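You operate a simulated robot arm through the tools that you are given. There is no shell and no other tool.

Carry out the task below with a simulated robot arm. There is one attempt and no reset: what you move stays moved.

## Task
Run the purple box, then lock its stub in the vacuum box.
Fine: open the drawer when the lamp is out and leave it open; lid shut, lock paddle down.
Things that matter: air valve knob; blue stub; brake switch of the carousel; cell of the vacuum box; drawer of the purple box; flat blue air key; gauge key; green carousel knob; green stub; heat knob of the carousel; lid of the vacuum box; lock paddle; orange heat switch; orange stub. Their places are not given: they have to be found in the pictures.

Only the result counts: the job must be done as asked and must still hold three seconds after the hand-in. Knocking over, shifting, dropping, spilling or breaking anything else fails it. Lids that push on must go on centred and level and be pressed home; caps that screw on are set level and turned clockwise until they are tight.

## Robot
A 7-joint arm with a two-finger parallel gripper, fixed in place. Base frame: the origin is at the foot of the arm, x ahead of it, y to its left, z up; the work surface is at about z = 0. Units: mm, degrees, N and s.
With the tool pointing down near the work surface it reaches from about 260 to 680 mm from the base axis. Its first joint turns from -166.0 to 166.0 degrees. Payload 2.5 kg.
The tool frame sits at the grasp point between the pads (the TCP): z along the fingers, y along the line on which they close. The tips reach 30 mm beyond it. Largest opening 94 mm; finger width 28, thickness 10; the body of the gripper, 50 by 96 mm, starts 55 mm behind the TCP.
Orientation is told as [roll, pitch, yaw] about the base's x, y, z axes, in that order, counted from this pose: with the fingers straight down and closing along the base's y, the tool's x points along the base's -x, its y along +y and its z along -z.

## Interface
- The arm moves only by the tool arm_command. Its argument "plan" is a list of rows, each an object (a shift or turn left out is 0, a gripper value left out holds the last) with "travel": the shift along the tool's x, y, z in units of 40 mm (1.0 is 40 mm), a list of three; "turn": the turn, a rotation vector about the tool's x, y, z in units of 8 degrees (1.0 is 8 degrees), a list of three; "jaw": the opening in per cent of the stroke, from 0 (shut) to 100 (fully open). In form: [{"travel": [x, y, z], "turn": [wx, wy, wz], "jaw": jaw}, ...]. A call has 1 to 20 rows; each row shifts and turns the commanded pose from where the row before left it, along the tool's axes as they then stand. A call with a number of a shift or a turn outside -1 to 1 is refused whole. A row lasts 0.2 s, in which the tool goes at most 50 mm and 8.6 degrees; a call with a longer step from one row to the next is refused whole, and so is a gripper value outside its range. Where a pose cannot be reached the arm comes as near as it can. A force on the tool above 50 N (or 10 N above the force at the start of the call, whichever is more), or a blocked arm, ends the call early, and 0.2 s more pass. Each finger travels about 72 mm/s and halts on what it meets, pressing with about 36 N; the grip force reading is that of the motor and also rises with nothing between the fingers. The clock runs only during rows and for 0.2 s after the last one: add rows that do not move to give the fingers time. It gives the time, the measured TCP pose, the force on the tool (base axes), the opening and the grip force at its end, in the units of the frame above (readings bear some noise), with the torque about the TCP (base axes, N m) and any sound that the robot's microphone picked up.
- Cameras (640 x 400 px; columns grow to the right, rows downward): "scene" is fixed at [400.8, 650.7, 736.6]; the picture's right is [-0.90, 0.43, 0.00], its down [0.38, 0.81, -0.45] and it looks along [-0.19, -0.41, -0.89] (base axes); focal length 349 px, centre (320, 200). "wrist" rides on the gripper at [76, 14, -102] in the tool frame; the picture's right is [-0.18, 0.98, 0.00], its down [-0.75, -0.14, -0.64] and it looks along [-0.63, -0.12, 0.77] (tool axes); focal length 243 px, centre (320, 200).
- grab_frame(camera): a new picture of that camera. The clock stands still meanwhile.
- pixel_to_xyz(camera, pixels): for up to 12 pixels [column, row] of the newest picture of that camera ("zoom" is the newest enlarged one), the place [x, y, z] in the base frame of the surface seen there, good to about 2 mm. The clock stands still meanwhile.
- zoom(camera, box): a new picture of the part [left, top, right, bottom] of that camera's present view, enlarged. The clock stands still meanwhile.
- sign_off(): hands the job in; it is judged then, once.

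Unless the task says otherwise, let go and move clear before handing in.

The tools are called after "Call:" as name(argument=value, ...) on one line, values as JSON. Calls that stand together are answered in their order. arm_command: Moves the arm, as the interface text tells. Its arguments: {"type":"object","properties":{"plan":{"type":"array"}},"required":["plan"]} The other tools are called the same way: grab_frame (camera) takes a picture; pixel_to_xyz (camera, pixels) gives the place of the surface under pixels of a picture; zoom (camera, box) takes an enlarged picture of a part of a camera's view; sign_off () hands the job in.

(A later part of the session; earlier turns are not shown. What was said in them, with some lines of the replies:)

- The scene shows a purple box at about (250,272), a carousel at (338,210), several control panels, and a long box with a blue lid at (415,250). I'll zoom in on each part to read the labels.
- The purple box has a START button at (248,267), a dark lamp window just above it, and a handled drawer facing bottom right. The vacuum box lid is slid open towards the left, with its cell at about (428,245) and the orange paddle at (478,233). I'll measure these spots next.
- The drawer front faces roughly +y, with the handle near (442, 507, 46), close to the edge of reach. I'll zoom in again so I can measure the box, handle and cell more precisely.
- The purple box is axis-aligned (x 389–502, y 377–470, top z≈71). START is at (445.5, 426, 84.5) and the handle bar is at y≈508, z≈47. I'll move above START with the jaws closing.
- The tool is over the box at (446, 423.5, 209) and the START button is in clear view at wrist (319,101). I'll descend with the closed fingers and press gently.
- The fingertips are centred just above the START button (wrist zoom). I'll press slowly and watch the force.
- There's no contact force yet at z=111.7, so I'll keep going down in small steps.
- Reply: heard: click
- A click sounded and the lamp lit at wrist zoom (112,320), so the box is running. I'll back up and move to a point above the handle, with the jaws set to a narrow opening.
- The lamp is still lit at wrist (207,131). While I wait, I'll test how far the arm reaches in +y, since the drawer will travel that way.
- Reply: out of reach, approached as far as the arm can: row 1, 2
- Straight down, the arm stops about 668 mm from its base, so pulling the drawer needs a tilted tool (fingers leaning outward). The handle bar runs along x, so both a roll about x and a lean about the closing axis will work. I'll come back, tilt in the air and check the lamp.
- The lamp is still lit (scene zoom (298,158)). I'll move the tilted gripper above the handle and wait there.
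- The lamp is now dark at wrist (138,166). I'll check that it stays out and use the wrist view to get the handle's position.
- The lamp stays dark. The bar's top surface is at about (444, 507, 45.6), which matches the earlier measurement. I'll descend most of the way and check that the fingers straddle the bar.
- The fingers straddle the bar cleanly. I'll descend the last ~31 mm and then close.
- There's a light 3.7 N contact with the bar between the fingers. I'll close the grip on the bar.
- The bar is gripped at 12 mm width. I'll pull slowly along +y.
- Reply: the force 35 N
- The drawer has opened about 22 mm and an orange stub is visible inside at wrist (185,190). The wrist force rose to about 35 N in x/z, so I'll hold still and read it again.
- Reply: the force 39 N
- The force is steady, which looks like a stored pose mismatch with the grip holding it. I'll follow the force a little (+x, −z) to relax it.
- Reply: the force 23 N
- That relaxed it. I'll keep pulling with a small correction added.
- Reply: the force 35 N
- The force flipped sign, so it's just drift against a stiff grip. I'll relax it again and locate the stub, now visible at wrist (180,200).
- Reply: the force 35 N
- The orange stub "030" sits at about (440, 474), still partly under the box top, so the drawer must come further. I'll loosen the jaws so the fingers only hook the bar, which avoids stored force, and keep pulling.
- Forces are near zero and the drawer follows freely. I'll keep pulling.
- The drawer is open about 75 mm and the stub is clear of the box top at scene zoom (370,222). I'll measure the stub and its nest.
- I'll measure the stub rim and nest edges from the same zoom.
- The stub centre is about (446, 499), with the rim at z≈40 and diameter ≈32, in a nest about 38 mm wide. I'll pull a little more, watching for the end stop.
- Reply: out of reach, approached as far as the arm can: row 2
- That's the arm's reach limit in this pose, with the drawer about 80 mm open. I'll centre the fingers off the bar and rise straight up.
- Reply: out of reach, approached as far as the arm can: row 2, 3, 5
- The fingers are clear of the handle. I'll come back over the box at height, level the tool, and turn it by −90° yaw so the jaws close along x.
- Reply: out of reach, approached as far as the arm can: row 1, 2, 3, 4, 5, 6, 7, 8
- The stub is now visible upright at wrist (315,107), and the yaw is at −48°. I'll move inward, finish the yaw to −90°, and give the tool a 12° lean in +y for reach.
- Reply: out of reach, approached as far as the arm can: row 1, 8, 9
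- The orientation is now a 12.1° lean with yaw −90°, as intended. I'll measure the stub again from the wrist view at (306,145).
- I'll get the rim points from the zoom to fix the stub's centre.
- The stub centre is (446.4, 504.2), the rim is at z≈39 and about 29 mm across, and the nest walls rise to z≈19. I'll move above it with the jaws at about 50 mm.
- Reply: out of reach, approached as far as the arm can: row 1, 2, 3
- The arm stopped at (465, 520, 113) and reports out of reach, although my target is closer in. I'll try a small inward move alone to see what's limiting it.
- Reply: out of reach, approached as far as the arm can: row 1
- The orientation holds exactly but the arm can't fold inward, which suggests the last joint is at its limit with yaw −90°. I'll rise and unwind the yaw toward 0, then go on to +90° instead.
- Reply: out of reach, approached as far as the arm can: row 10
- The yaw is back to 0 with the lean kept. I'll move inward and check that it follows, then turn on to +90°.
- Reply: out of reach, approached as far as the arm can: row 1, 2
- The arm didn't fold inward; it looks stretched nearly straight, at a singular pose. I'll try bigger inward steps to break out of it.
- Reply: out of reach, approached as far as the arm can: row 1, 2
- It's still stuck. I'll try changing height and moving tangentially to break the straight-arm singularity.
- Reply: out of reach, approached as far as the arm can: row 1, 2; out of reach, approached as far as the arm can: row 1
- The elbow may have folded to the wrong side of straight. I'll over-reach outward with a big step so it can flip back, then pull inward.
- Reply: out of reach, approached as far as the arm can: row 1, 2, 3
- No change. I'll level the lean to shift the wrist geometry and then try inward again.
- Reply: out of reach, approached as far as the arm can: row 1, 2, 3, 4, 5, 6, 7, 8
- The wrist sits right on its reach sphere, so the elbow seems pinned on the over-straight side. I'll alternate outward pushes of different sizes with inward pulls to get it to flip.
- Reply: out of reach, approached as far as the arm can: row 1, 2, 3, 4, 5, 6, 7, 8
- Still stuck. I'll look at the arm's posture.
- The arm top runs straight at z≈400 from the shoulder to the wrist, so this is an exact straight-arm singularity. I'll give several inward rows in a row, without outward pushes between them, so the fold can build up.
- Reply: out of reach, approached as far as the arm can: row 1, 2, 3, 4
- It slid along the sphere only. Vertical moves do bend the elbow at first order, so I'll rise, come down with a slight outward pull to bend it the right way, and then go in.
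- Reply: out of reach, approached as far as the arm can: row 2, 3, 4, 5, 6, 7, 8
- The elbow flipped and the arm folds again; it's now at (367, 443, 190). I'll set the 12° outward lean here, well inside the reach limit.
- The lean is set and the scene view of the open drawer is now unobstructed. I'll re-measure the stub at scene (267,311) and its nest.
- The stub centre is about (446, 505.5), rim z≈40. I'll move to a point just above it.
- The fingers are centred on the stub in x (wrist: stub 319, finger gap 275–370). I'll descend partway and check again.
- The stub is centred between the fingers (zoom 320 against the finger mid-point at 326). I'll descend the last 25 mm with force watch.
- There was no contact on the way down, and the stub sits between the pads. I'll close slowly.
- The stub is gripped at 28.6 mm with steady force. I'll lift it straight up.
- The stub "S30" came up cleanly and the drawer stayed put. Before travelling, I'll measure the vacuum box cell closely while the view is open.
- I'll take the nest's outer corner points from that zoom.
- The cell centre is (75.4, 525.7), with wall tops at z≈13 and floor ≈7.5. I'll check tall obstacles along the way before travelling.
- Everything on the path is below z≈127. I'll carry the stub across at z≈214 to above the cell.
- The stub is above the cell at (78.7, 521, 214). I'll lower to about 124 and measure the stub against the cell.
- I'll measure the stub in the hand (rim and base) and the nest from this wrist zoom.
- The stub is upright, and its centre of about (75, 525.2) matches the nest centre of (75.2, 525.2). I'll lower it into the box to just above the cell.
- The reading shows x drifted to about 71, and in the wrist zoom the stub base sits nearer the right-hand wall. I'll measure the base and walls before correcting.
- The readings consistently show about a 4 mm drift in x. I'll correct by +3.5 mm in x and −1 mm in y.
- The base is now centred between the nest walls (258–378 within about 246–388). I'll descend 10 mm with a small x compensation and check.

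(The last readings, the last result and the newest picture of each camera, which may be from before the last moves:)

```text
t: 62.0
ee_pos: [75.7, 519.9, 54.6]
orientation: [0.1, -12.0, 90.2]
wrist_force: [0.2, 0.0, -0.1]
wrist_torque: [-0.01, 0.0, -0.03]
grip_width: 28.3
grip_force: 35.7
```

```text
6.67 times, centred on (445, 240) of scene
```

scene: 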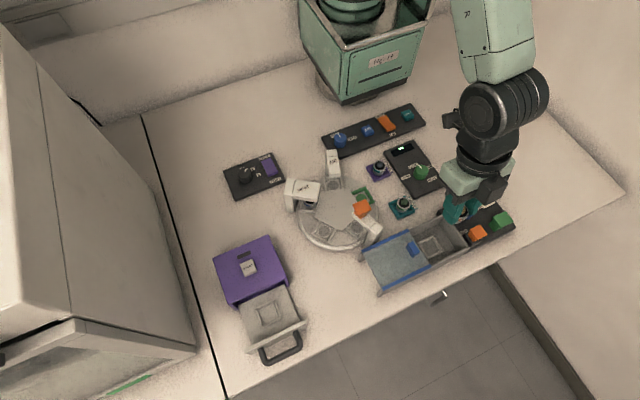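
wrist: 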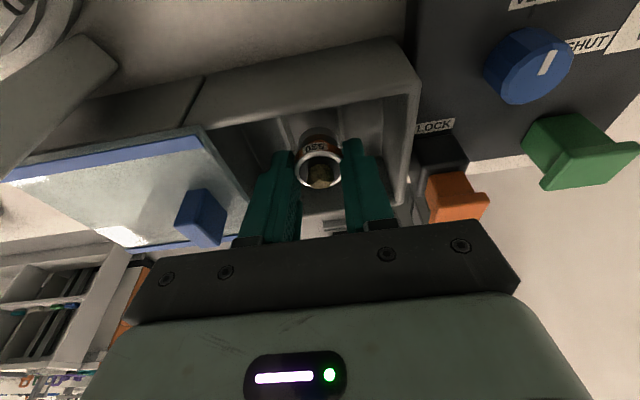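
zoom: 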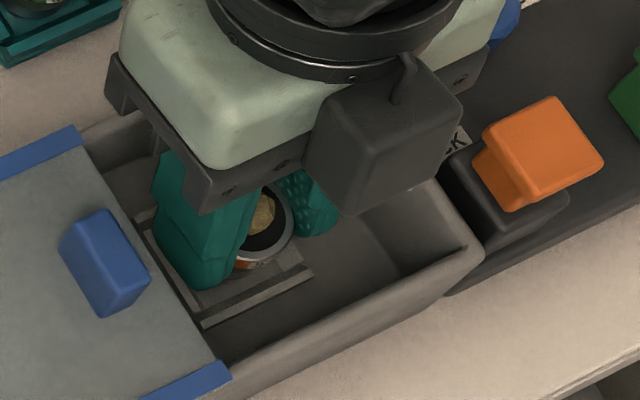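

There's no contact at z=54.6. I'll ease into the cell in small steps and read the force.

Call:
arm_command(plan=[{"travel": [0.0084, 0, 0.039]}, {"travel": [0.0084, 0, 0.039]}, {"travel": [0.0084, 0, 0.039]}, {"travel": [0, 0, 0]}])

```text
t: 63.0
ee_pos: [75.3, 522.8, 49.0]
orientation: [0.0, -12.2, 90.2]
wrist_force: [0.5, 0.2, -0.4]
wrist_torque: [-0.01, 0.0, -0.02]
grip_width: 28.3
grip_force: 35.7
```

At z=49 there's still no contact force. I'll look before the last millimetres.

Call:
zoom(camera="wrist", box=[220, 60, 420, 200])

Call:
zoom(camera="scene", box=[410, 210, 480, 270])

Call:
arm_command(plan=[{"travel": [0, 0, 0]}])

```text
2.86 times, centred on (320, 130) of wrist
```

zoom: 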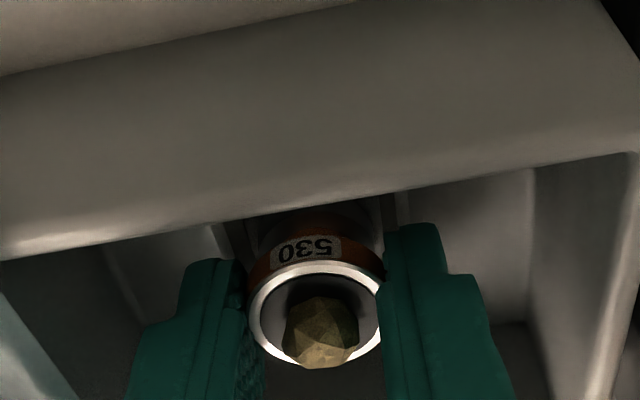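

```text
6.67 times, centred on (445, 240) of scene
```

zoom: 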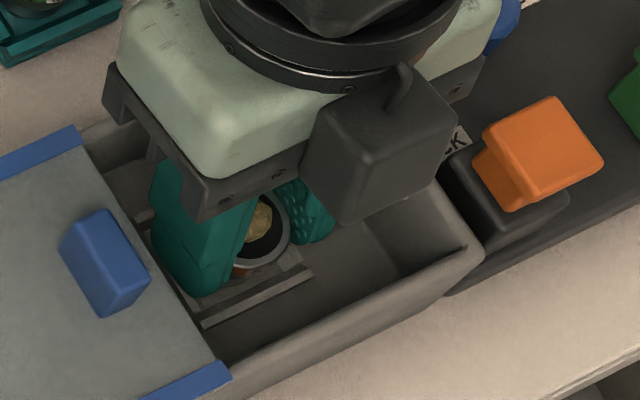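

```text
t: 63.4
ee_pos: [75.3, 521.2, 48.3]
orientation: [0.0, -12.1, 90.1]
wrist_force: [0.2, 0.4, -0.3]
wrist_torque: [-0.04, -0.02, -0.02]
grip_width: 28.6
grip_force: 36.2
```

The view looks aligned and the force is still zero at z=48.3. I'll go on in ~1 mm steps until light contact.

Call:
arm_command(plan=[{"travel": [0.005, 0, 0.025]}, {"travel": [0.005, 0, 0.025]}, {"travel": [0, 0, 0]}])

```text
t: 64.2
ee_pos: [76.9, 521.1, 48.3]
orientation: [0.0, -12.1, 90.2]
wrist_force: [0.7, -0.9, 1.7]
wrist_torque: [-0.03, 0.03, 0.02]
grip_width: 28.2
grip_force: 35.8
```

z stopped at 48.3 with a small upward force, which matches the expected floor height of about 47.9. One more small step to confirm seating.

Call:
arm_command(plan=[{"travel": [0.005, 0, 0.025]}, {"travel": [0, 0, 0]}])

Call:
zoom(camera="wrist", box=[220, 60, 420, 200])

```text
t: 64.8
ee_pos: [75.8, 521.3, 48.0]
orientation: [0.1, -12.2, 90.1]
wrist_force: [-1.9, -3.5, 15.4]
wrist_torque: [-0.15, 0.08, 0.0]
grip_width: 28.6
grip_force: 36.5
```

```text
2.86 times, centred on (320, 130) of wrist
```

zoom: 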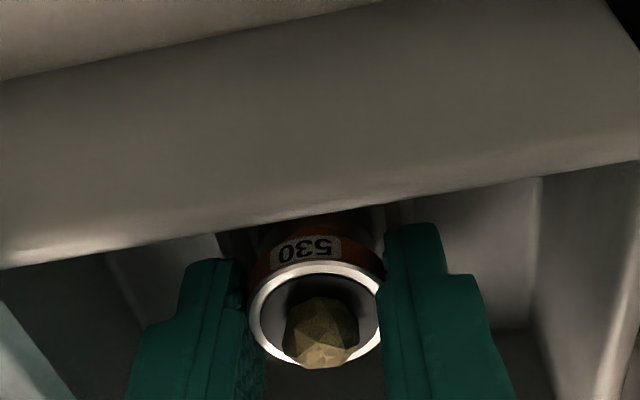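

15 N confirms the stub stands on the cell floor. I'll relax the push, open the jaws gently, and check.

Call:
arm_command(plan=[{"travel": [-0.006, 0, -0.03]}, {"travel": [0, 0, 0]}, {"jaw": 31}, {"jaw": 34}, {"jaw": 38}, {"jaw": 42}, {"jaw": 42}])

Call:
zoom(camera="wrist", box=[220, 60, 420, 200])

Call:
zoom(camera="scene", box=[410, 210, 480, 270])

```text
t: 66.4
ee_pos: [76.6, 520.1, 47.2]
orientation: [0.1, -12.1, 90.1]
wrist_force: [-0.5, -0.2, -0.3]
wrist_torque: [-0.02, -0.01, 0.01]
grip_width: 39.7
grip_force: 0.0
```

```text
2.86 times, centred on (320, 130) of wrist
```

zoom: 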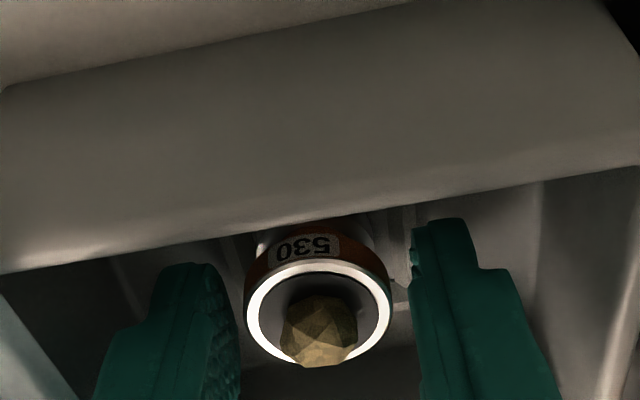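

```text
6.67 times, centred on (445, 240) of scene
```

zoom: 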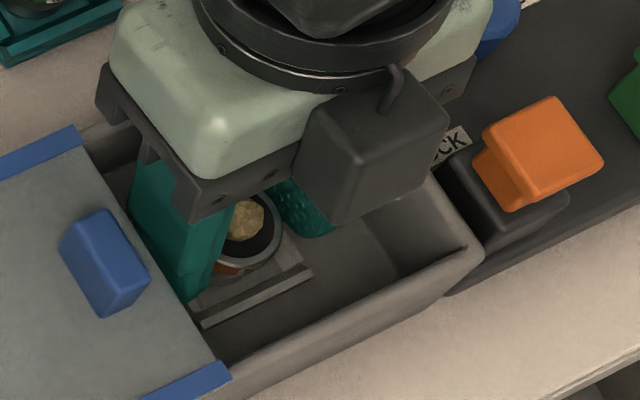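

The stub stands upright with the jaws open and clear. I'll rise straight up.

Call:
arm_command(plan=[{"travel": [-0.0525, 0, -0.2445]}, {"travel": [-0.105, 0, -0.489]}, {"travel": [-0.131, 0, -0.611]}, {"travel": [-0.157, 0, -0.733]}, {"travel": [-0.157, 0, -0.733]}, {"travel": [-0.157, 0, -0.733]}, {"travel": [0, 0, 0]}])

Call:
grab_frame(camera="wrist")

Call:
grab_frame(camera="scene")

Call:
zoom(camera="scene", box=[390, 205, 500, 285])

```text
t: 68.0
ee_pos: [76.1, 518.3, 189.6]
orientation: [-0.1, -12.2, 90.1]
wrist_force: [0.8, 0.0, 0.0]
wrist_torque: [0.01, -0.01, 0.01]
grip_width: 39.9
grip_force: 0.1
```

```text
taken
```

wrist: 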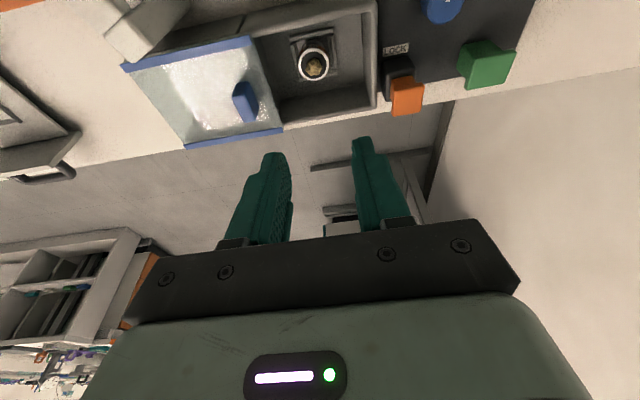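

```text
taken
```

scene: 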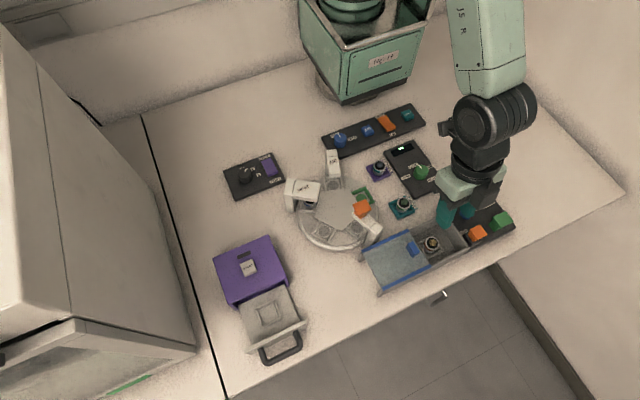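

```text
5.00 times, centred on (445, 245) of scene
```

zoom: 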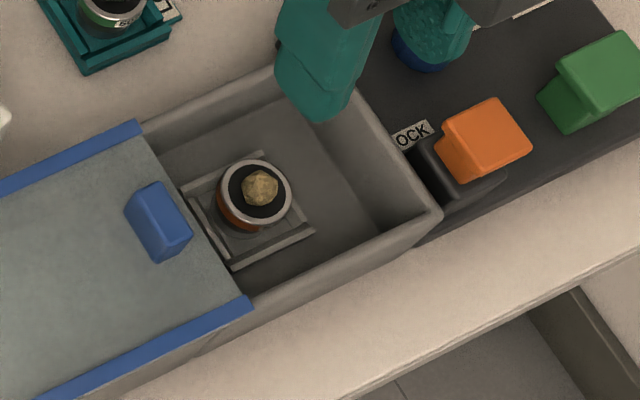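

The orange stub sits in the cell. Next is the lid: its blue knob is at about (140, 527, z 63–87) and must go −x by about 97 mm. I'll level the tool, close the fingers, and go to the +x side of the knob.

Call:
arm_command(plan=[{"turn": [0, 0.757, 0], "jaw": 0}, {"turn": [0, 0.757, 0]}, {"travel": [0, 0, 0]}, {"travel": [-0.075, -0.8, 0.333]}, {"travel": [-0.075, -0.8, 0.333]}, {"travel": [-0.075, -0.8, 0.333]}, {"travel": [0, 0, 0]}])

Call:
grab_frame(camera="wrist")

Call:
zoom(camera="scene", box=[350, 190, 500, 300])

```text
t: 69.6
ee_pos: [172.4, 528.5, 150.6]
orientation: [0.0, -0.1, 90.1]
wrist_force: [-0.3, -0.1, 0.7]
wrist_torque: [0.02, 0.02, 0.0]
grip_width: 0.0
grip_force: 32.9
```

```text
taken
```

wrist: 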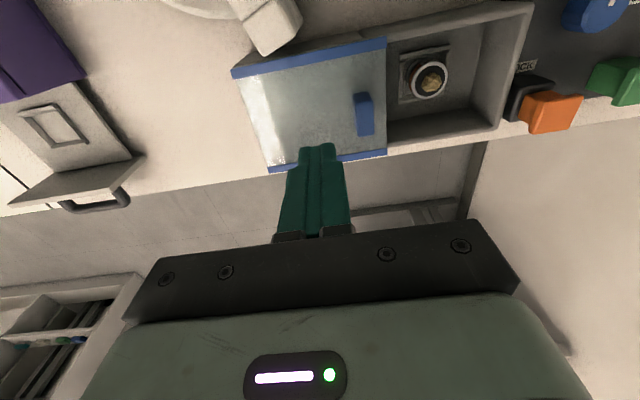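

```text
3.64 times, centred on (425, 245) of scene
```

zoom: 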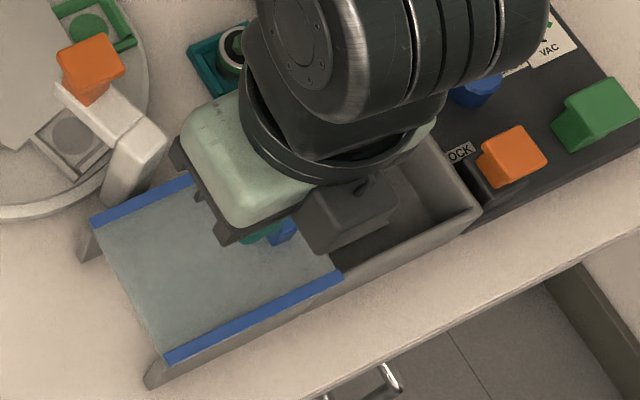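

The closed fingers are at (172, 528, 150). I'll measure the knob from the wrist view at (365,115) and check the clearance.

Call:
pixel_to_xyz(camera="wrist", pixels=[[362, 98], [367, 130], [358, 112], [372, 112], [355, 130], [374, 130], [356, 97], [370, 95], [386, 60], [387, 150], [300, 100]])

Call:
zoom(camera="wrist", box=[300, 60, 440, 170])

```text
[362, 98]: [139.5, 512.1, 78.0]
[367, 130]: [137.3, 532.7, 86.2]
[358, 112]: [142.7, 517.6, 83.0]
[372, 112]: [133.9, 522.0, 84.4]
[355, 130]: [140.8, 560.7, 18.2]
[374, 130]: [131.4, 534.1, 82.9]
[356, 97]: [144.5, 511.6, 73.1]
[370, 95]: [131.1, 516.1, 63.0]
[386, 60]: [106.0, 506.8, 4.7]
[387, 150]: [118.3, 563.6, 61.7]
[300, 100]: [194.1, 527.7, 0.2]
```

```text
3.64 times, centred on (370, 115) of wrist
```

zoom: 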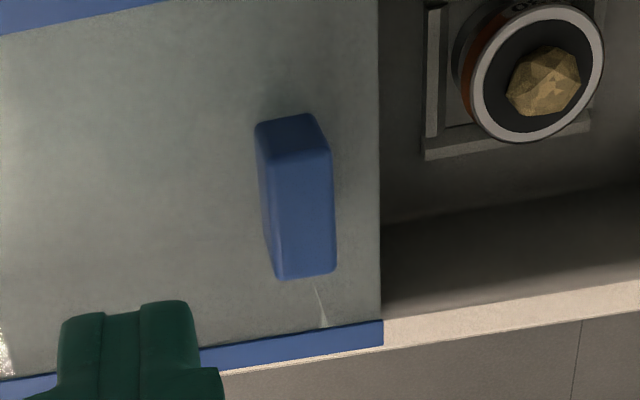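

The knob spans x≈131–145, y≈511–540, top z≈86. I'll descend beside it to tip height z≈69.

Call:
arm_command(plan=[{"travel": [0.04, 0, 0.645]}, {"travel": [0, 0, 0.61]}, {"travel": [0, 0, 0]}])

Call:
zoom(camera="wrist", box=[240, 60, 440, 180])

Call:
zoom(camera="scene", box=[350, 210, 480, 300])

```text
t: 70.4
ee_pos: [171.5, 528.1, 100.5]
orientation: [0.0, 0.0, 90.1]
wrist_force: [-0.3, 0.5, -0.8]
wrist_torque: [0.03, 0.0, -0.02]
grip_width: 0.0
grip_force: 32.8
```

```text
3.20 times, centred on (340, 120) of wrist
```

zoom: 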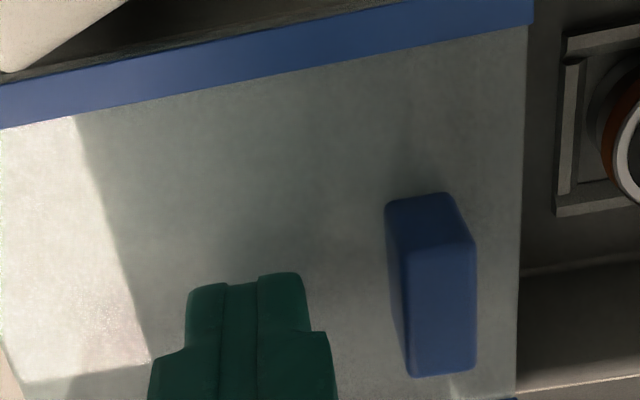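

```text
4.44 times, centred on (415, 255) of scene
```

zoom: 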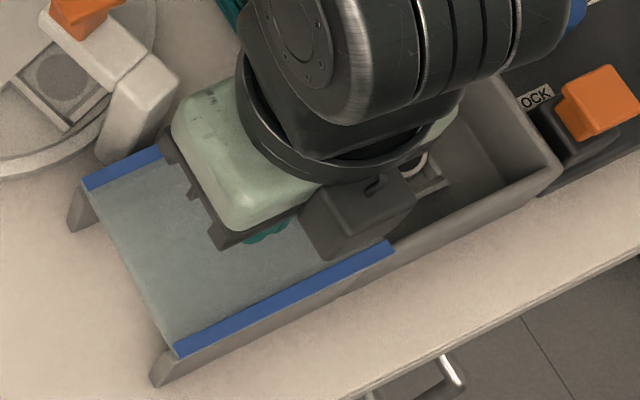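

The tips are at z≈70, beside the knob and above the glass. I'll push toward −x in small steps.

Call:
arm_command(plan=[{"travel": [0, 0.2, 0]}, {"travel": [0, 0.2, 0]}, {"travel": [0, 0.15, 0]}, {"travel": [0, 0.15, 0]}, {"travel": [0, 0.15, 0]}, {"travel": [0, 0, 0]}])

Call:
zoom(camera="wrist", box=[240, 60, 440, 180])

Call:
zoom(camera="scene", box=[350, 210, 480, 300])

```text
t: 71.8
ee_pos: [137.9, 528.0, 102.7]
orientation: [0.1, 0.1, 90.1]
wrist_force: [1.0, -0.1, -0.2]
wrist_torque: [0.01, -0.02, -0.01]
grip_width: 0.1
grip_force: 33.0
```

```text
3.20 times, centred on (340, 120) of wrist
```

zoom: 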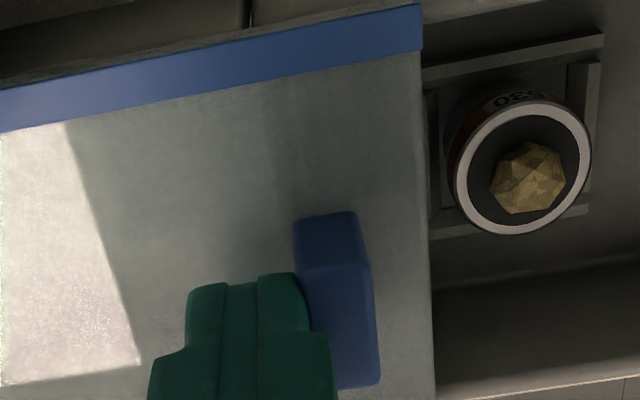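

```text
4.44 times, centred on (415, 255) of scene
```

zoom: 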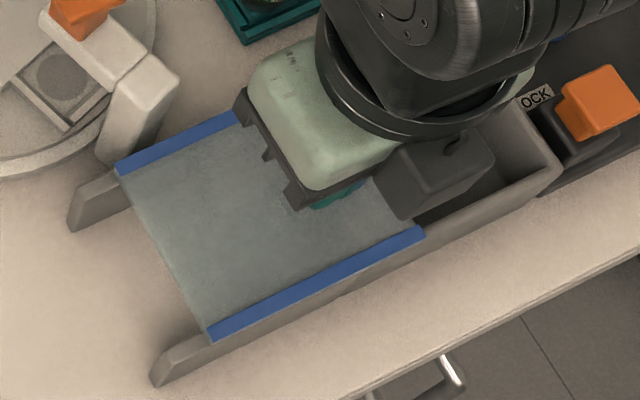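

The lid follows smoothly with almost no force. I'll keep pushing.

Call:
arm_command(plan=[{"travel": [0, 0.15, 0.01]}, {"travel": [0, 0.15, 0.01]}, {"travel": [0, 0.15, 0.01]}, {"travel": [0, 0.15, 0.01]}, {"travel": [0, 0.15, 0]}, {"travel": [0, 0.15, 0]}, {"travel": [0, 0.15, 0]}, {"travel": [0, 0.15, 0]}, {"travel": [0, 0.15, 0]}, {"travel": [0, 0, 0]}])

Call:
zoom(camera="wrist", box=[240, 60, 440, 180])

Call:
zoom(camera="scene", box=[370, 200, 500, 290])

```text
t: 74.0
ee_pos: [82.4, 527.4, 99.9]
orientation: [0.0, 0.1, 90.1]
wrist_force: [1.4, 0.2, 0.4]
wrist_torque: [-0.03, 0.02, 0.03]
grip_width: 0.0
grip_force: 33.4
```

```text
3.20 times, centred on (340, 120) of wrist
```

zoom: 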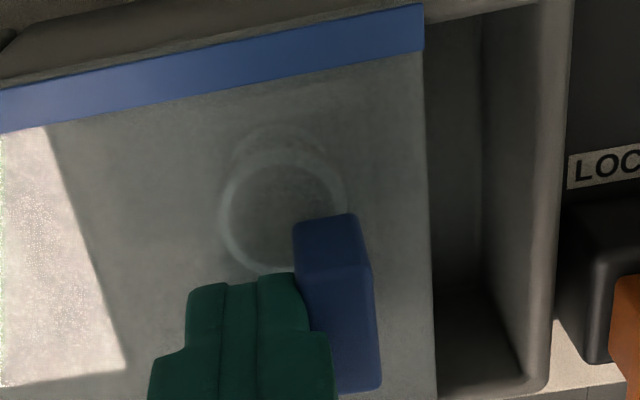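

```text
4.44 times, centred on (435, 245) of scene
```

zoom: 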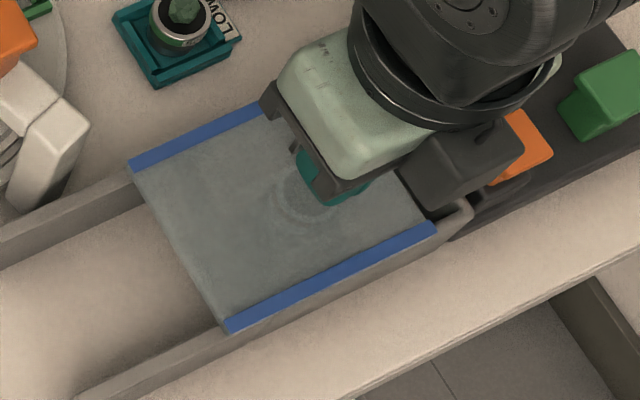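

About 25 mm remain (lead edge at wrist zoom x≈430 against the wall at ≈490). I'll keep pushing and watch for the end stop.

Call:
arm_command(plan=[{"travel": [0, 0.125, 0]}, {"travel": [0, 0.125, 0]}, {"travel": [0, 0.125, 0]}, {"travel": [0, 0.1, 0]}, {"travel": [0, 0, 0]}])

Call:
zoom(camera="wrist", box=[240, 60, 440, 180])

Call:
zoom(camera="scene", box=[390, 200, 500, 280])

```text
t: 75.2
ee_pos: [66.9, 527.4, 101.7]
orientation: [0.0, -0.1, 90.1]
wrist_force: [0.9, 0.3, -0.7]
wrist_torque: [0.02, -0.02, 0.01]
grip_width: 0.2
grip_force: 32.6
```

```text
3.20 times, centred on (340, 120) of wrist
```

zoom: 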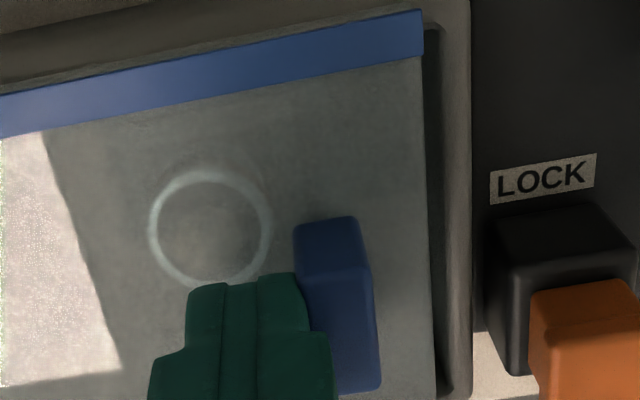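

```text
5.00 times, centred on (445, 240) of scene
```

zoom: 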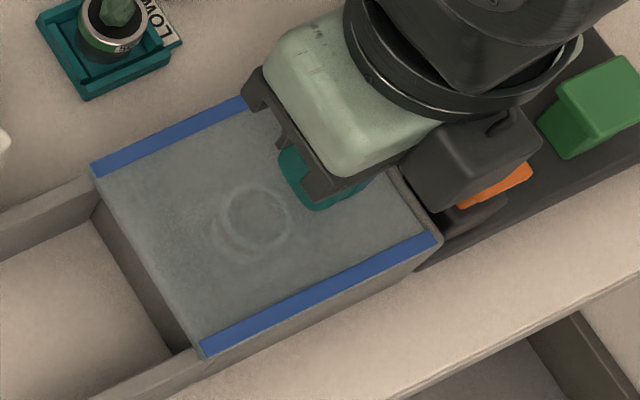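

The lid is nearly shut, with a narrow gap left at wrist zoom (440,200). I'll push on in 2–3 mm steps until it stops.

Call:
arm_command(plan=[{"travel": [0, 0.075, 0]}, {"travel": [0, 0.075, 0]}, {"travel": [0, 0, 0]}])

Call:
zoom(camera="wrist", box=[240, 60, 440, 180])

```text
t: 76.0
ee_pos: [60.3, 526.7, 100.7]
orientation: [0.0, 0.0, 90.1]
wrist_force: [0.1, -0.4, -1.2]
wrist_torque: [-0.03, 0.0, 0.0]
grip_width: 0.0
grip_force: 33.5
```

```text
3.20 times, centred on (340, 120) of wrist
```

zoom: 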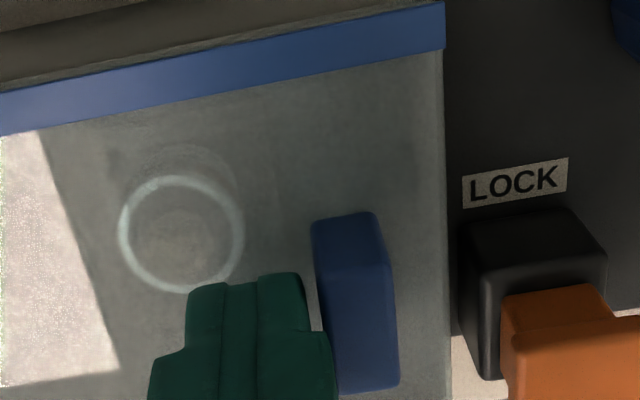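

The lid edge now covers the box end wall, and the knob has moved slightly ahead of the fingers. I'll push a little more to check it's against its stop.

Call:
arm_command(plan=[{"travel": [0, 0.075, 0]}, {"travel": [0, 0.05, 0]}, {"travel": [0, 0.05, 0]}, {"travel": [0, 0, 0]}])

Call:
zoom(camera="wrist", box=[240, 60, 440, 180])

Call:
zoom(camera="scene", box=[390, 200, 500, 280])

```text
t: 77.0
ee_pos: [56.8, 526.6, 99.8]
orientation: [0.0, 0.0, 90.0]
wrist_force: [16.9, 1.2, -3.0]
wrist_torque: [0.07, -0.36, -0.03]
grip_width: 0.0
grip_force: 33.2
```

```text
3.20 times, centred on (340, 120) of wrist
```

zoom: 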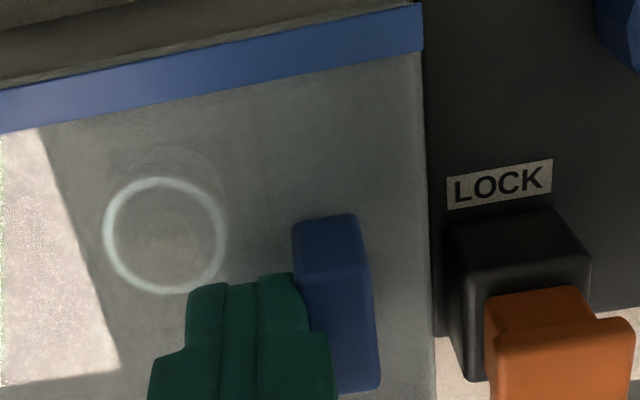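

```text
5.00 times, centred on (445, 240) of scene
```

zoom: 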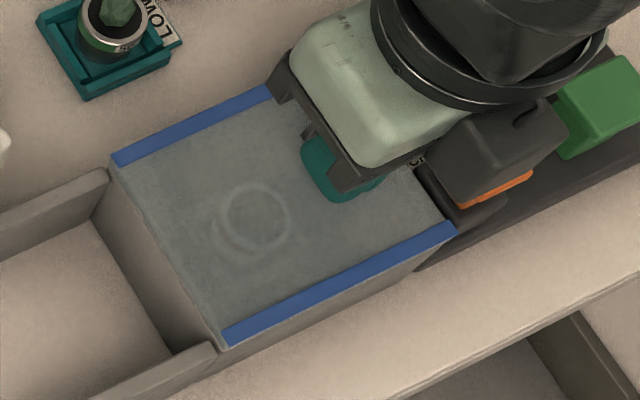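

A 17 N reaction shows the lid is at its end stop, fully shut. I'll back off, rise, and look at the lock paddle.

Call:
arm_command(plan=[{"travel": [0, -0.3, 0]}, {"travel": [0, 0, -0.8]}, {"travel": [0, 0, -0.8]}, {"travel": [0.8, 0, -0.4]}, {"travel": [0.8, 0, 0]}, {"travel": [0, 0, 0]}])

Call:
grab_frame(camera="wrist")

Call:
grab_frame(camera="scene")

Call:
zoom(camera="scene", box=[440, 190, 520, 260])

```text
t: 78.4
ee_pos: [66.0, 464.5, 177.3]
orientation: [0.1, -0.1, 90.1]
wrist_force: [-0.4, 0.4, -0.3]
wrist_torque: [0.0, 0.0, -0.01]
grip_width: 0.0
grip_force: 33.1
```

```text
taken
```

wrist: 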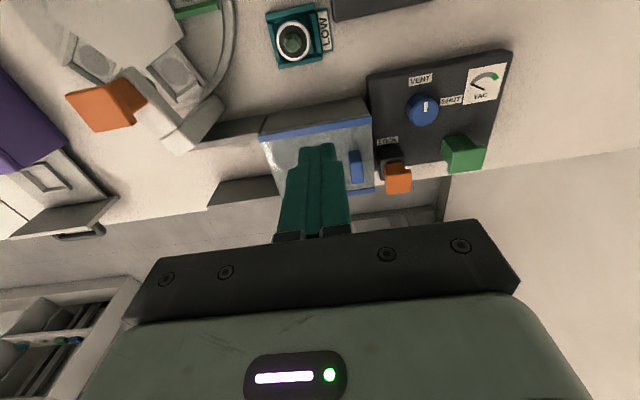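

```text
taken
```

scene: 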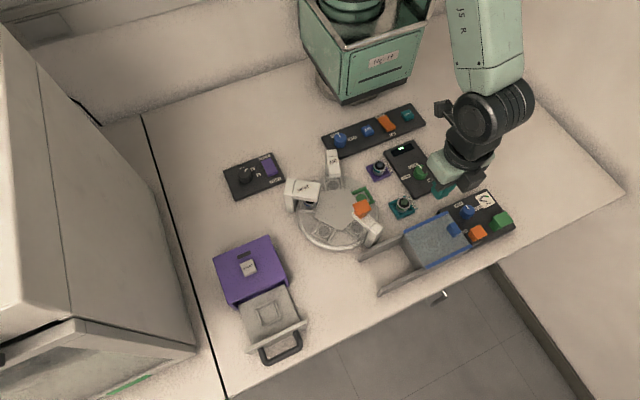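

```text
5.71 times, centred on (480, 225) of scene
```

zoom: 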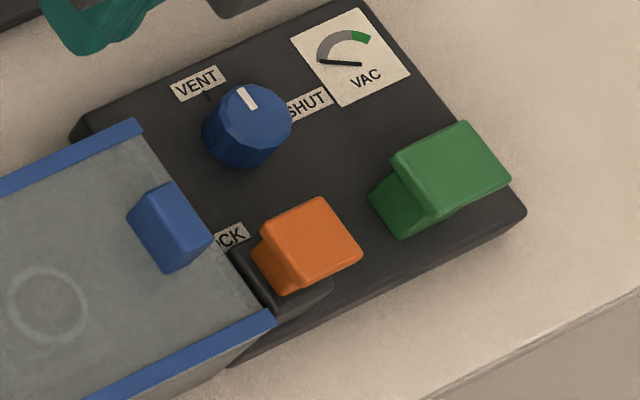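

I'll measure the orange paddle and its black mount in detail.

Call:
pixel_to_xyz(camera="zoom", pixels=[[270, 225], [315, 203], [353, 245], [305, 278], [312, 240], [260, 250], [285, 285], [258, 262], [245, 265], [300, 305], [320, 290], [275, 310]])

Call:
zoom(camera="wrist", box=[330, 110, 500, 220])

Call:
pixel_to_xyz(camera="zoom", pixels=[[210, 165], [260, 165], [235, 200], [300, 195], [270, 225], [250, 290], [310, 280], [280, 250], [240, 160], [215, 130]])

```text
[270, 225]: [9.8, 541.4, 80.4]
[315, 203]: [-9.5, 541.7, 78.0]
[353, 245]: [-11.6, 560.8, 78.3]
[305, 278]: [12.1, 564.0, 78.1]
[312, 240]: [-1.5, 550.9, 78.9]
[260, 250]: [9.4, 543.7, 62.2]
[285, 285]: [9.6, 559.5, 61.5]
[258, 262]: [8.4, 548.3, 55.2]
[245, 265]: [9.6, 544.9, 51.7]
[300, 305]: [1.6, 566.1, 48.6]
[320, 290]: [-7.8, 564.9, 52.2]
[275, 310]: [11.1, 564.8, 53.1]
```

```text
3.64 times, centred on (415, 165) of wrist
```

zoom: 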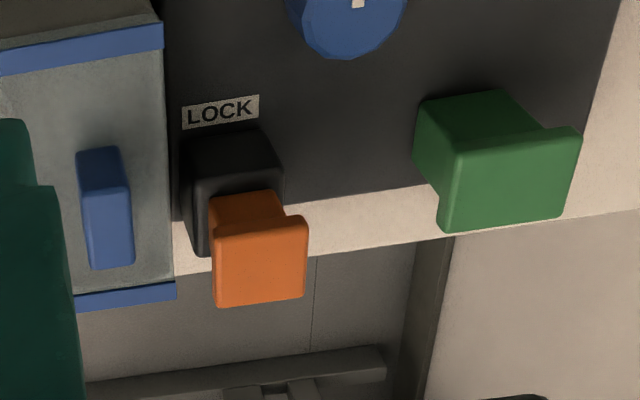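

```text
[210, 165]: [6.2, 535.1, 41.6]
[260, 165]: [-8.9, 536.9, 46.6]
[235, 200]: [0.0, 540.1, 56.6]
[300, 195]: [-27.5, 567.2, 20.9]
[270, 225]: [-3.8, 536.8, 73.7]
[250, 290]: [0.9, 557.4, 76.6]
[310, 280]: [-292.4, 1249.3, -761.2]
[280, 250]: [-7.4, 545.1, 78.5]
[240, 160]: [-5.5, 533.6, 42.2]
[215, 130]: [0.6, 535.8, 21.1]
```

The paddle pad is at x −11…12, y 541…564, top z≈78, above its black mount (z≈50). I'll move the closed fingertips above its centre.

Call:
arm_command(plan=[{"travel": [-0.733, 0.546, 0.417]}, {"travel": [-0.733, 0.546, 0.417]}, {"travel": [-0.733, 0.546, 0.417]}, {"travel": [0, 0, 0]}])

Call:
grab_frame(camera="wrist")

Call:
zoom(camera="scene", box=[430, 180, 530, 270])

```text
t: 79.4
ee_pos: [-3.3, 552.5, 126.7]
orientation: [0.0, 0.0, 90.1]
wrist_force: [-0.7, -0.5, 0.4]
wrist_torque: [0.02, 0.01, 0.03]
grip_width: 0.0
grip_force: 32.9
```

```text
taken
```

wrist: 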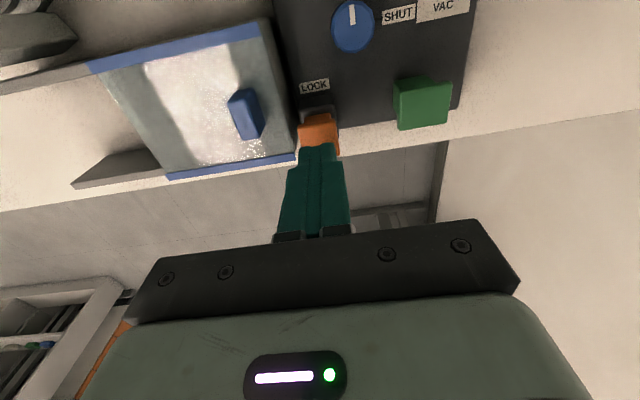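

```text
4.44 times, centred on (480, 225) of scene
```

zoom: 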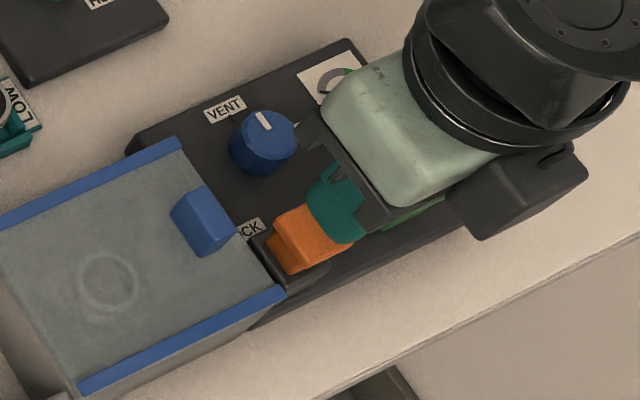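

The fingertips are over the paddle at (−3, 552.5). I'll shift 2 mm and press down slowly.

Call:
arm_command(plan=[{"travel": [0, -0.05, 0.2]}, {"travel": [0, 0, 0.2]}, {"travel": [0, 0, 0.075]}, {"travel": [0, 0, 0.075]}, {"travel": [0, 0, 0]}])

Call:
zoom(camera="scene", box=[430, 180, 530, 270])

Call:
zoom(camera="wrist", box=[220, 60, 420, 180])

```text
t: 80.6
ee_pos: [0.1, 550.6, 107.7]
orientation: [0.1, 0.0, 90.1]
wrist_force: [-0.3, -0.5, 0.0]
wrist_torque: [-0.01, 0.0, -0.02]
grip_width: 0.0
grip_force: 33.2
```

```text
4.44 times, centred on (480, 225) of scene
```

zoom: 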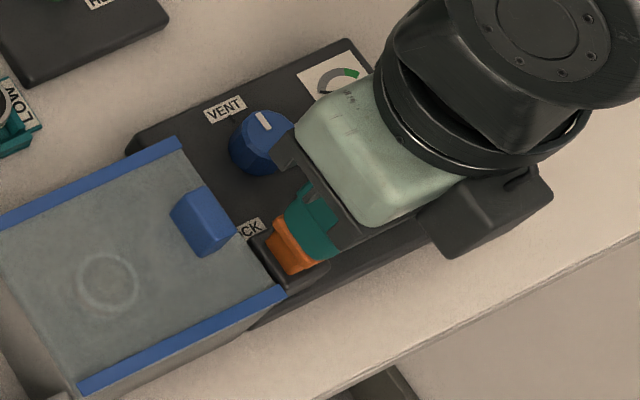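

```text
3.20 times, centred on (320, 120) of wrist
```

zoom: 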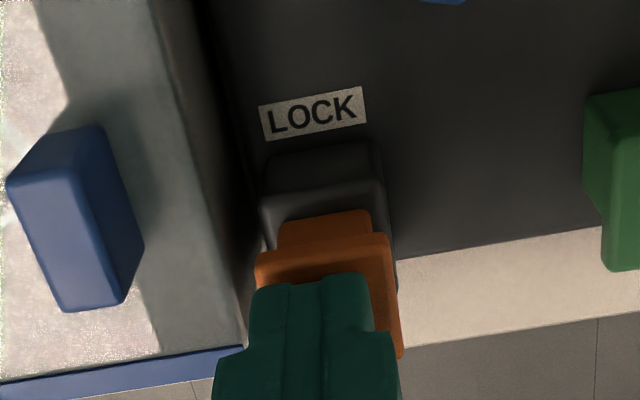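

No contact yet at z=107.7. I'll continue pressing in 3 mm steps.

Call:
arm_command(plan=[{"travel": [0, 0, 0.075]}, {"travel": [0, 0, 0.075]}, {"travel": [0, 0, 0]}])

Call:
zoom(camera="wrist", box=[220, 60, 420, 180])

```text
t: 81.4
ee_pos: [0.5, 551.9, 101.8]
orientation: [0.0, 0.0, 90.1]
wrist_force: [0.2, 0.6, 0.4]
wrist_torque: [0.0, -0.02, 0.02]
grip_width: 0.0
grip_force: 33.2
```

```text
3.20 times, centred on (320, 120) of wrist
```

zoom: 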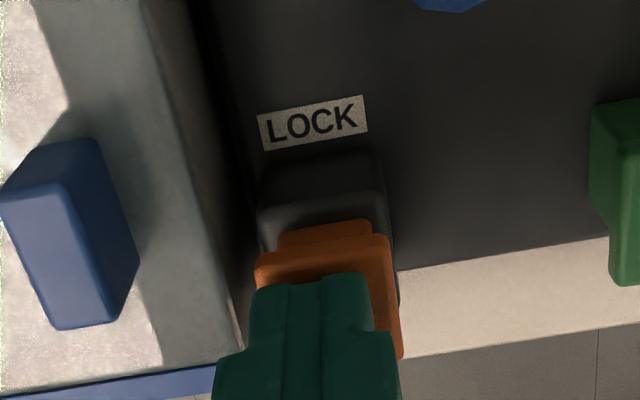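

The tips are at z≈72, below the pad's first height, and the pad is moving down with them at almost no force. I'll keep pressing.

Call:
arm_command(plan=[{"travel": [0, 0, 0.1]}, {"travel": [0, 0, 0.1]}, {"travel": [0, 0, 0]}])

Call:
zoom(camera="wrist", box=[220, 60, 420, 180])

Call:
zoom(camera="scene", box=[430, 180, 530, 270])

```text
t: 82.2
ee_pos: [0.9, 551.8, 93.9]
orientation: [0.1, 0.0, 90.0]
wrist_force: [0.4, -1.2, 2.5]
wrist_torque: [-0.06, -0.04, -0.01]
grip_width: 0.0
grip_force: 33.4
```

```text
3.20 times, centred on (320, 120) of wrist
```

zoom: 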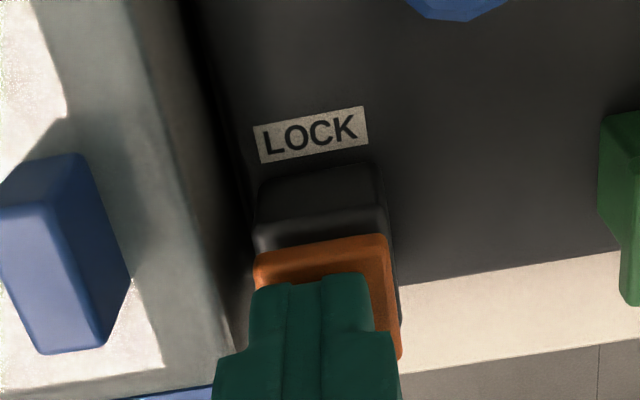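

```text
4.44 times, centred on (480, 225) of scene
```

zoom: 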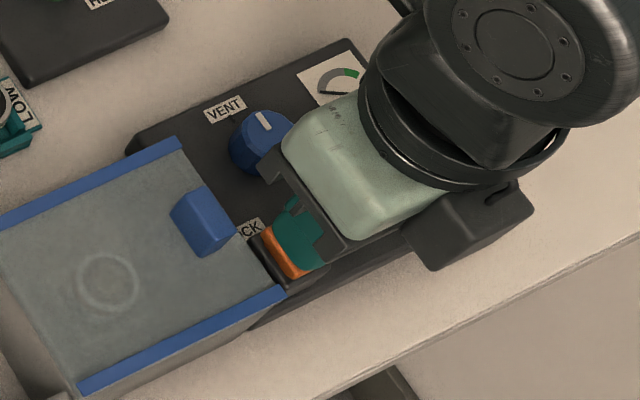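

The neck is sinking into the mount and the force is 2.5 N. I'll continue until it bottoms or clicks.

Call:
arm_command(plan=[{"travel": [0, 0, 0.06]}, {"travel": [0, 0, 0.06]}, {"travel": [0, 0, 0]}])

Call:
zoom(camera="wrist", box=[220, 60, 420, 180])

```text
t: 83.0
ee_pos: [1.1, 552.0, 91.5]
orientation: [0.0, -0.1, 90.1]
wrist_force: [0.3, -14.0, 31.9]
wrist_torque: [-0.49, 0.02, -0.05]
grip_width: 0.0
grip_force: 33.1
```

```text
3.20 times, centred on (320, 120) of wrist
```

zoom: 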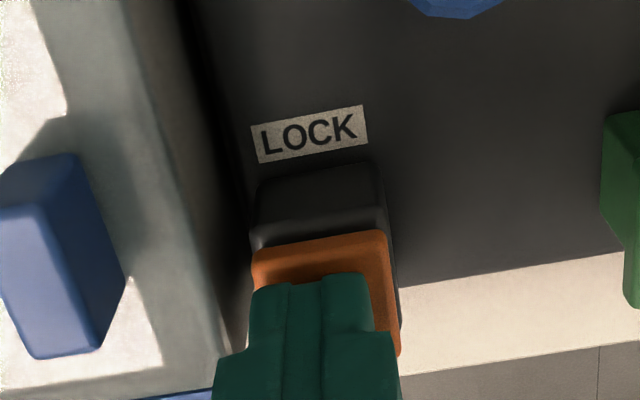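

32 N at z=91.5 means the paddle has hit its end stop. I'll release upward and see whether it stays down.

Call:
arm_command(plan=[{"travel": [0, 0, -0.1]}, {"travel": [0, 0, -0.4]}, {"travel": [0, 0, -0.9]}, {"travel": [0.5, 0, -0.8]}, {"travel": [0.9, 0, -0.3]}, {"travel": [0.9, 0, 0]}, {"travel": [0, 0, 0]}])

Call:
grab_frame(camera="wrist")

Call:
zoom(camera="scene", box=[430, 190, 530, 270])

```text
t: 84.6
ee_pos: [0.9, 459.1, 188.4]
orientation: [0.1, 0.0, 90.1]
wrist_force: [-0.7, 0.4, 0.3]
wrist_torque: [0.01, -0.04, -0.03]
grip_width: 0.0
grip_force: 33.0
```

```text
taken
```

wrist: 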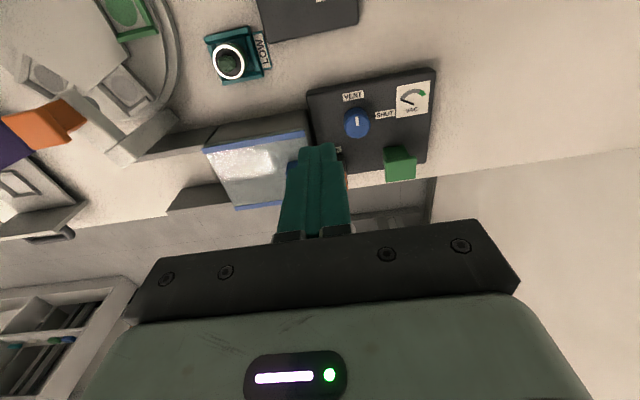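

```text
5.00 times, centred on (480, 230) of scene
```

zoom: 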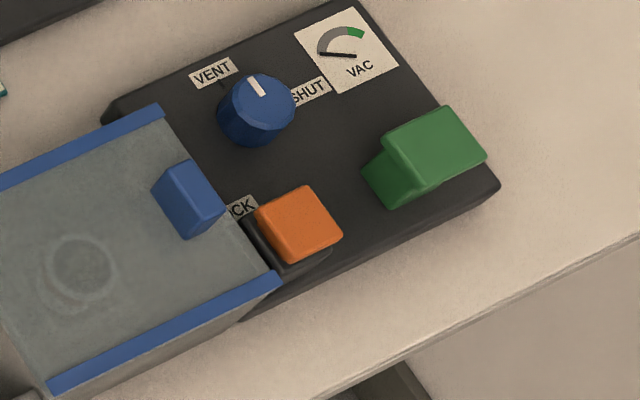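

The paddle stays down at scene zoom (300,222), with its neck hidden. I'll confirm its height, the lid position and the drawer, and move further clear.

Call:
pixel_to_xyz(camera="zoom", pixels=[[300, 222], [265, 215], [310, 195], [335, 230], [300, 258], [160, 110], [275, 275], [190, 180]])

Call:
arm_command(plan=[{"travel": [0.7, 0, -0.6]}, {"travel": [0.7, 0, -0.6]}, {"travel": [0, 0, 0]}, {"travel": [0, 0, 0]}, {"travel": [0, 0, 0]}, {"travel": [0, 0, 0]}, {"travel": [0, 0, 0]}, {"travel": [0, 0, 0]}, {"travel": [0, 0, 0]}, {"travel": [0, 0, 0]}])

Call:
grab_frame(camera="scene")

Call:
zoom(camera="scene", box=[200, 230, 320, 370])

Call:
zoom(camera="scene", box=[370, 190, 530, 300])

```text
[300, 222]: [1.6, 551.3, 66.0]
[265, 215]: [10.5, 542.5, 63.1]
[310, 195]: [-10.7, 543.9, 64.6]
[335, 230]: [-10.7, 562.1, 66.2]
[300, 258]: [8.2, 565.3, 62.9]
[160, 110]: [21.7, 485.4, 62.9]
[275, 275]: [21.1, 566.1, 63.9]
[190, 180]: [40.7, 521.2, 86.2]
```

```text
t: 86.8
ee_pos: [2.0, 404.3, 236.0]
orientation: [0.0, 0.0, 90.1]
wrist_force: [0.7, 0.4, -0.5]
wrist_torque: [0.0, 0.02, 0.0]
grip_width: 0.2
grip_force: 32.3
```

```text
taken
```

scene: 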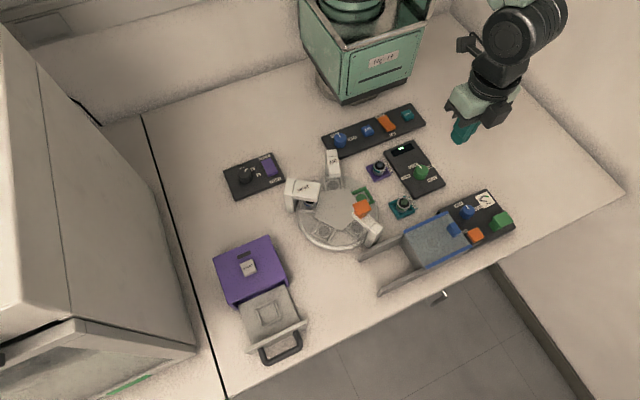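

```text
2.86 times, centred on (260, 300) of scene
```

zoom: 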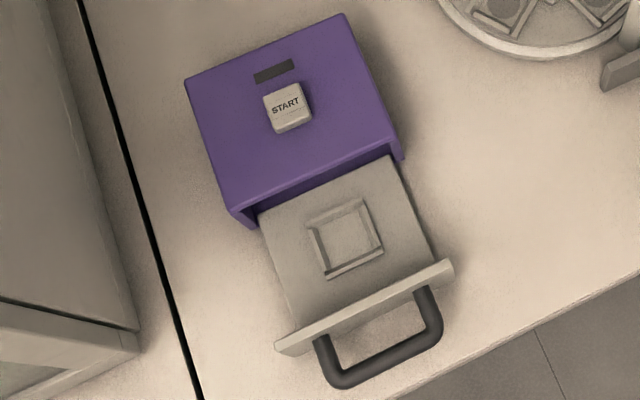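

```text
3.64 times, centred on (450, 245) of scene
```

zoom: 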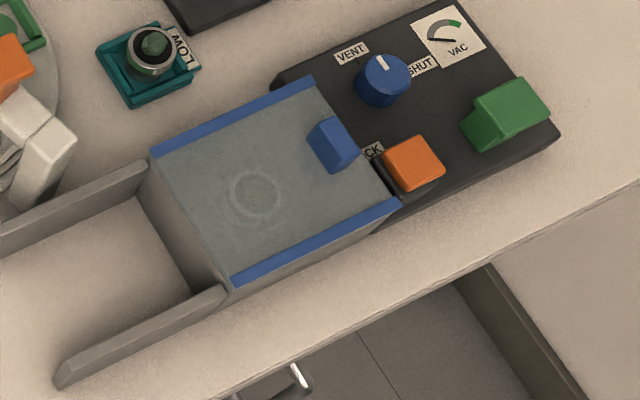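

The readings and pictures show the job done: lamp dark, drawer open and empty, stub visible under the shut lid (edge at x≈21.5), paddle top down from z≈78 to ≈65 and holding. The arm is well clear, so I'm handing in.

Call:
sign_off()

```text
The job is handed in.
```

The purple box was run and its stub is now locked in the vacuum box. The job is handed in, but no verdict has come back yet.

- **Purple box:** I pressed START, the lamp came on, and I opened the drawer only after it went out. The drawer is still about 80 mm open and empty. That was as far as the arm could pull it, and I never reached an end stop.
- **Stub:** the orange stub from the drawer stands upright in the vacuum box cell. It can be seen through the lid.
- **Lid and lock:** the lid is pushed fully shut against its stop. The lock paddle is down and stayed down after I let go.
- **Everything else:** nothing else looks moved in the final pictures, and the arm is clear of the work area.

While lining up to pick up the stub, the arm got stuck fully stretched. It took several moves in mid-air to free it, and nothing was touched.
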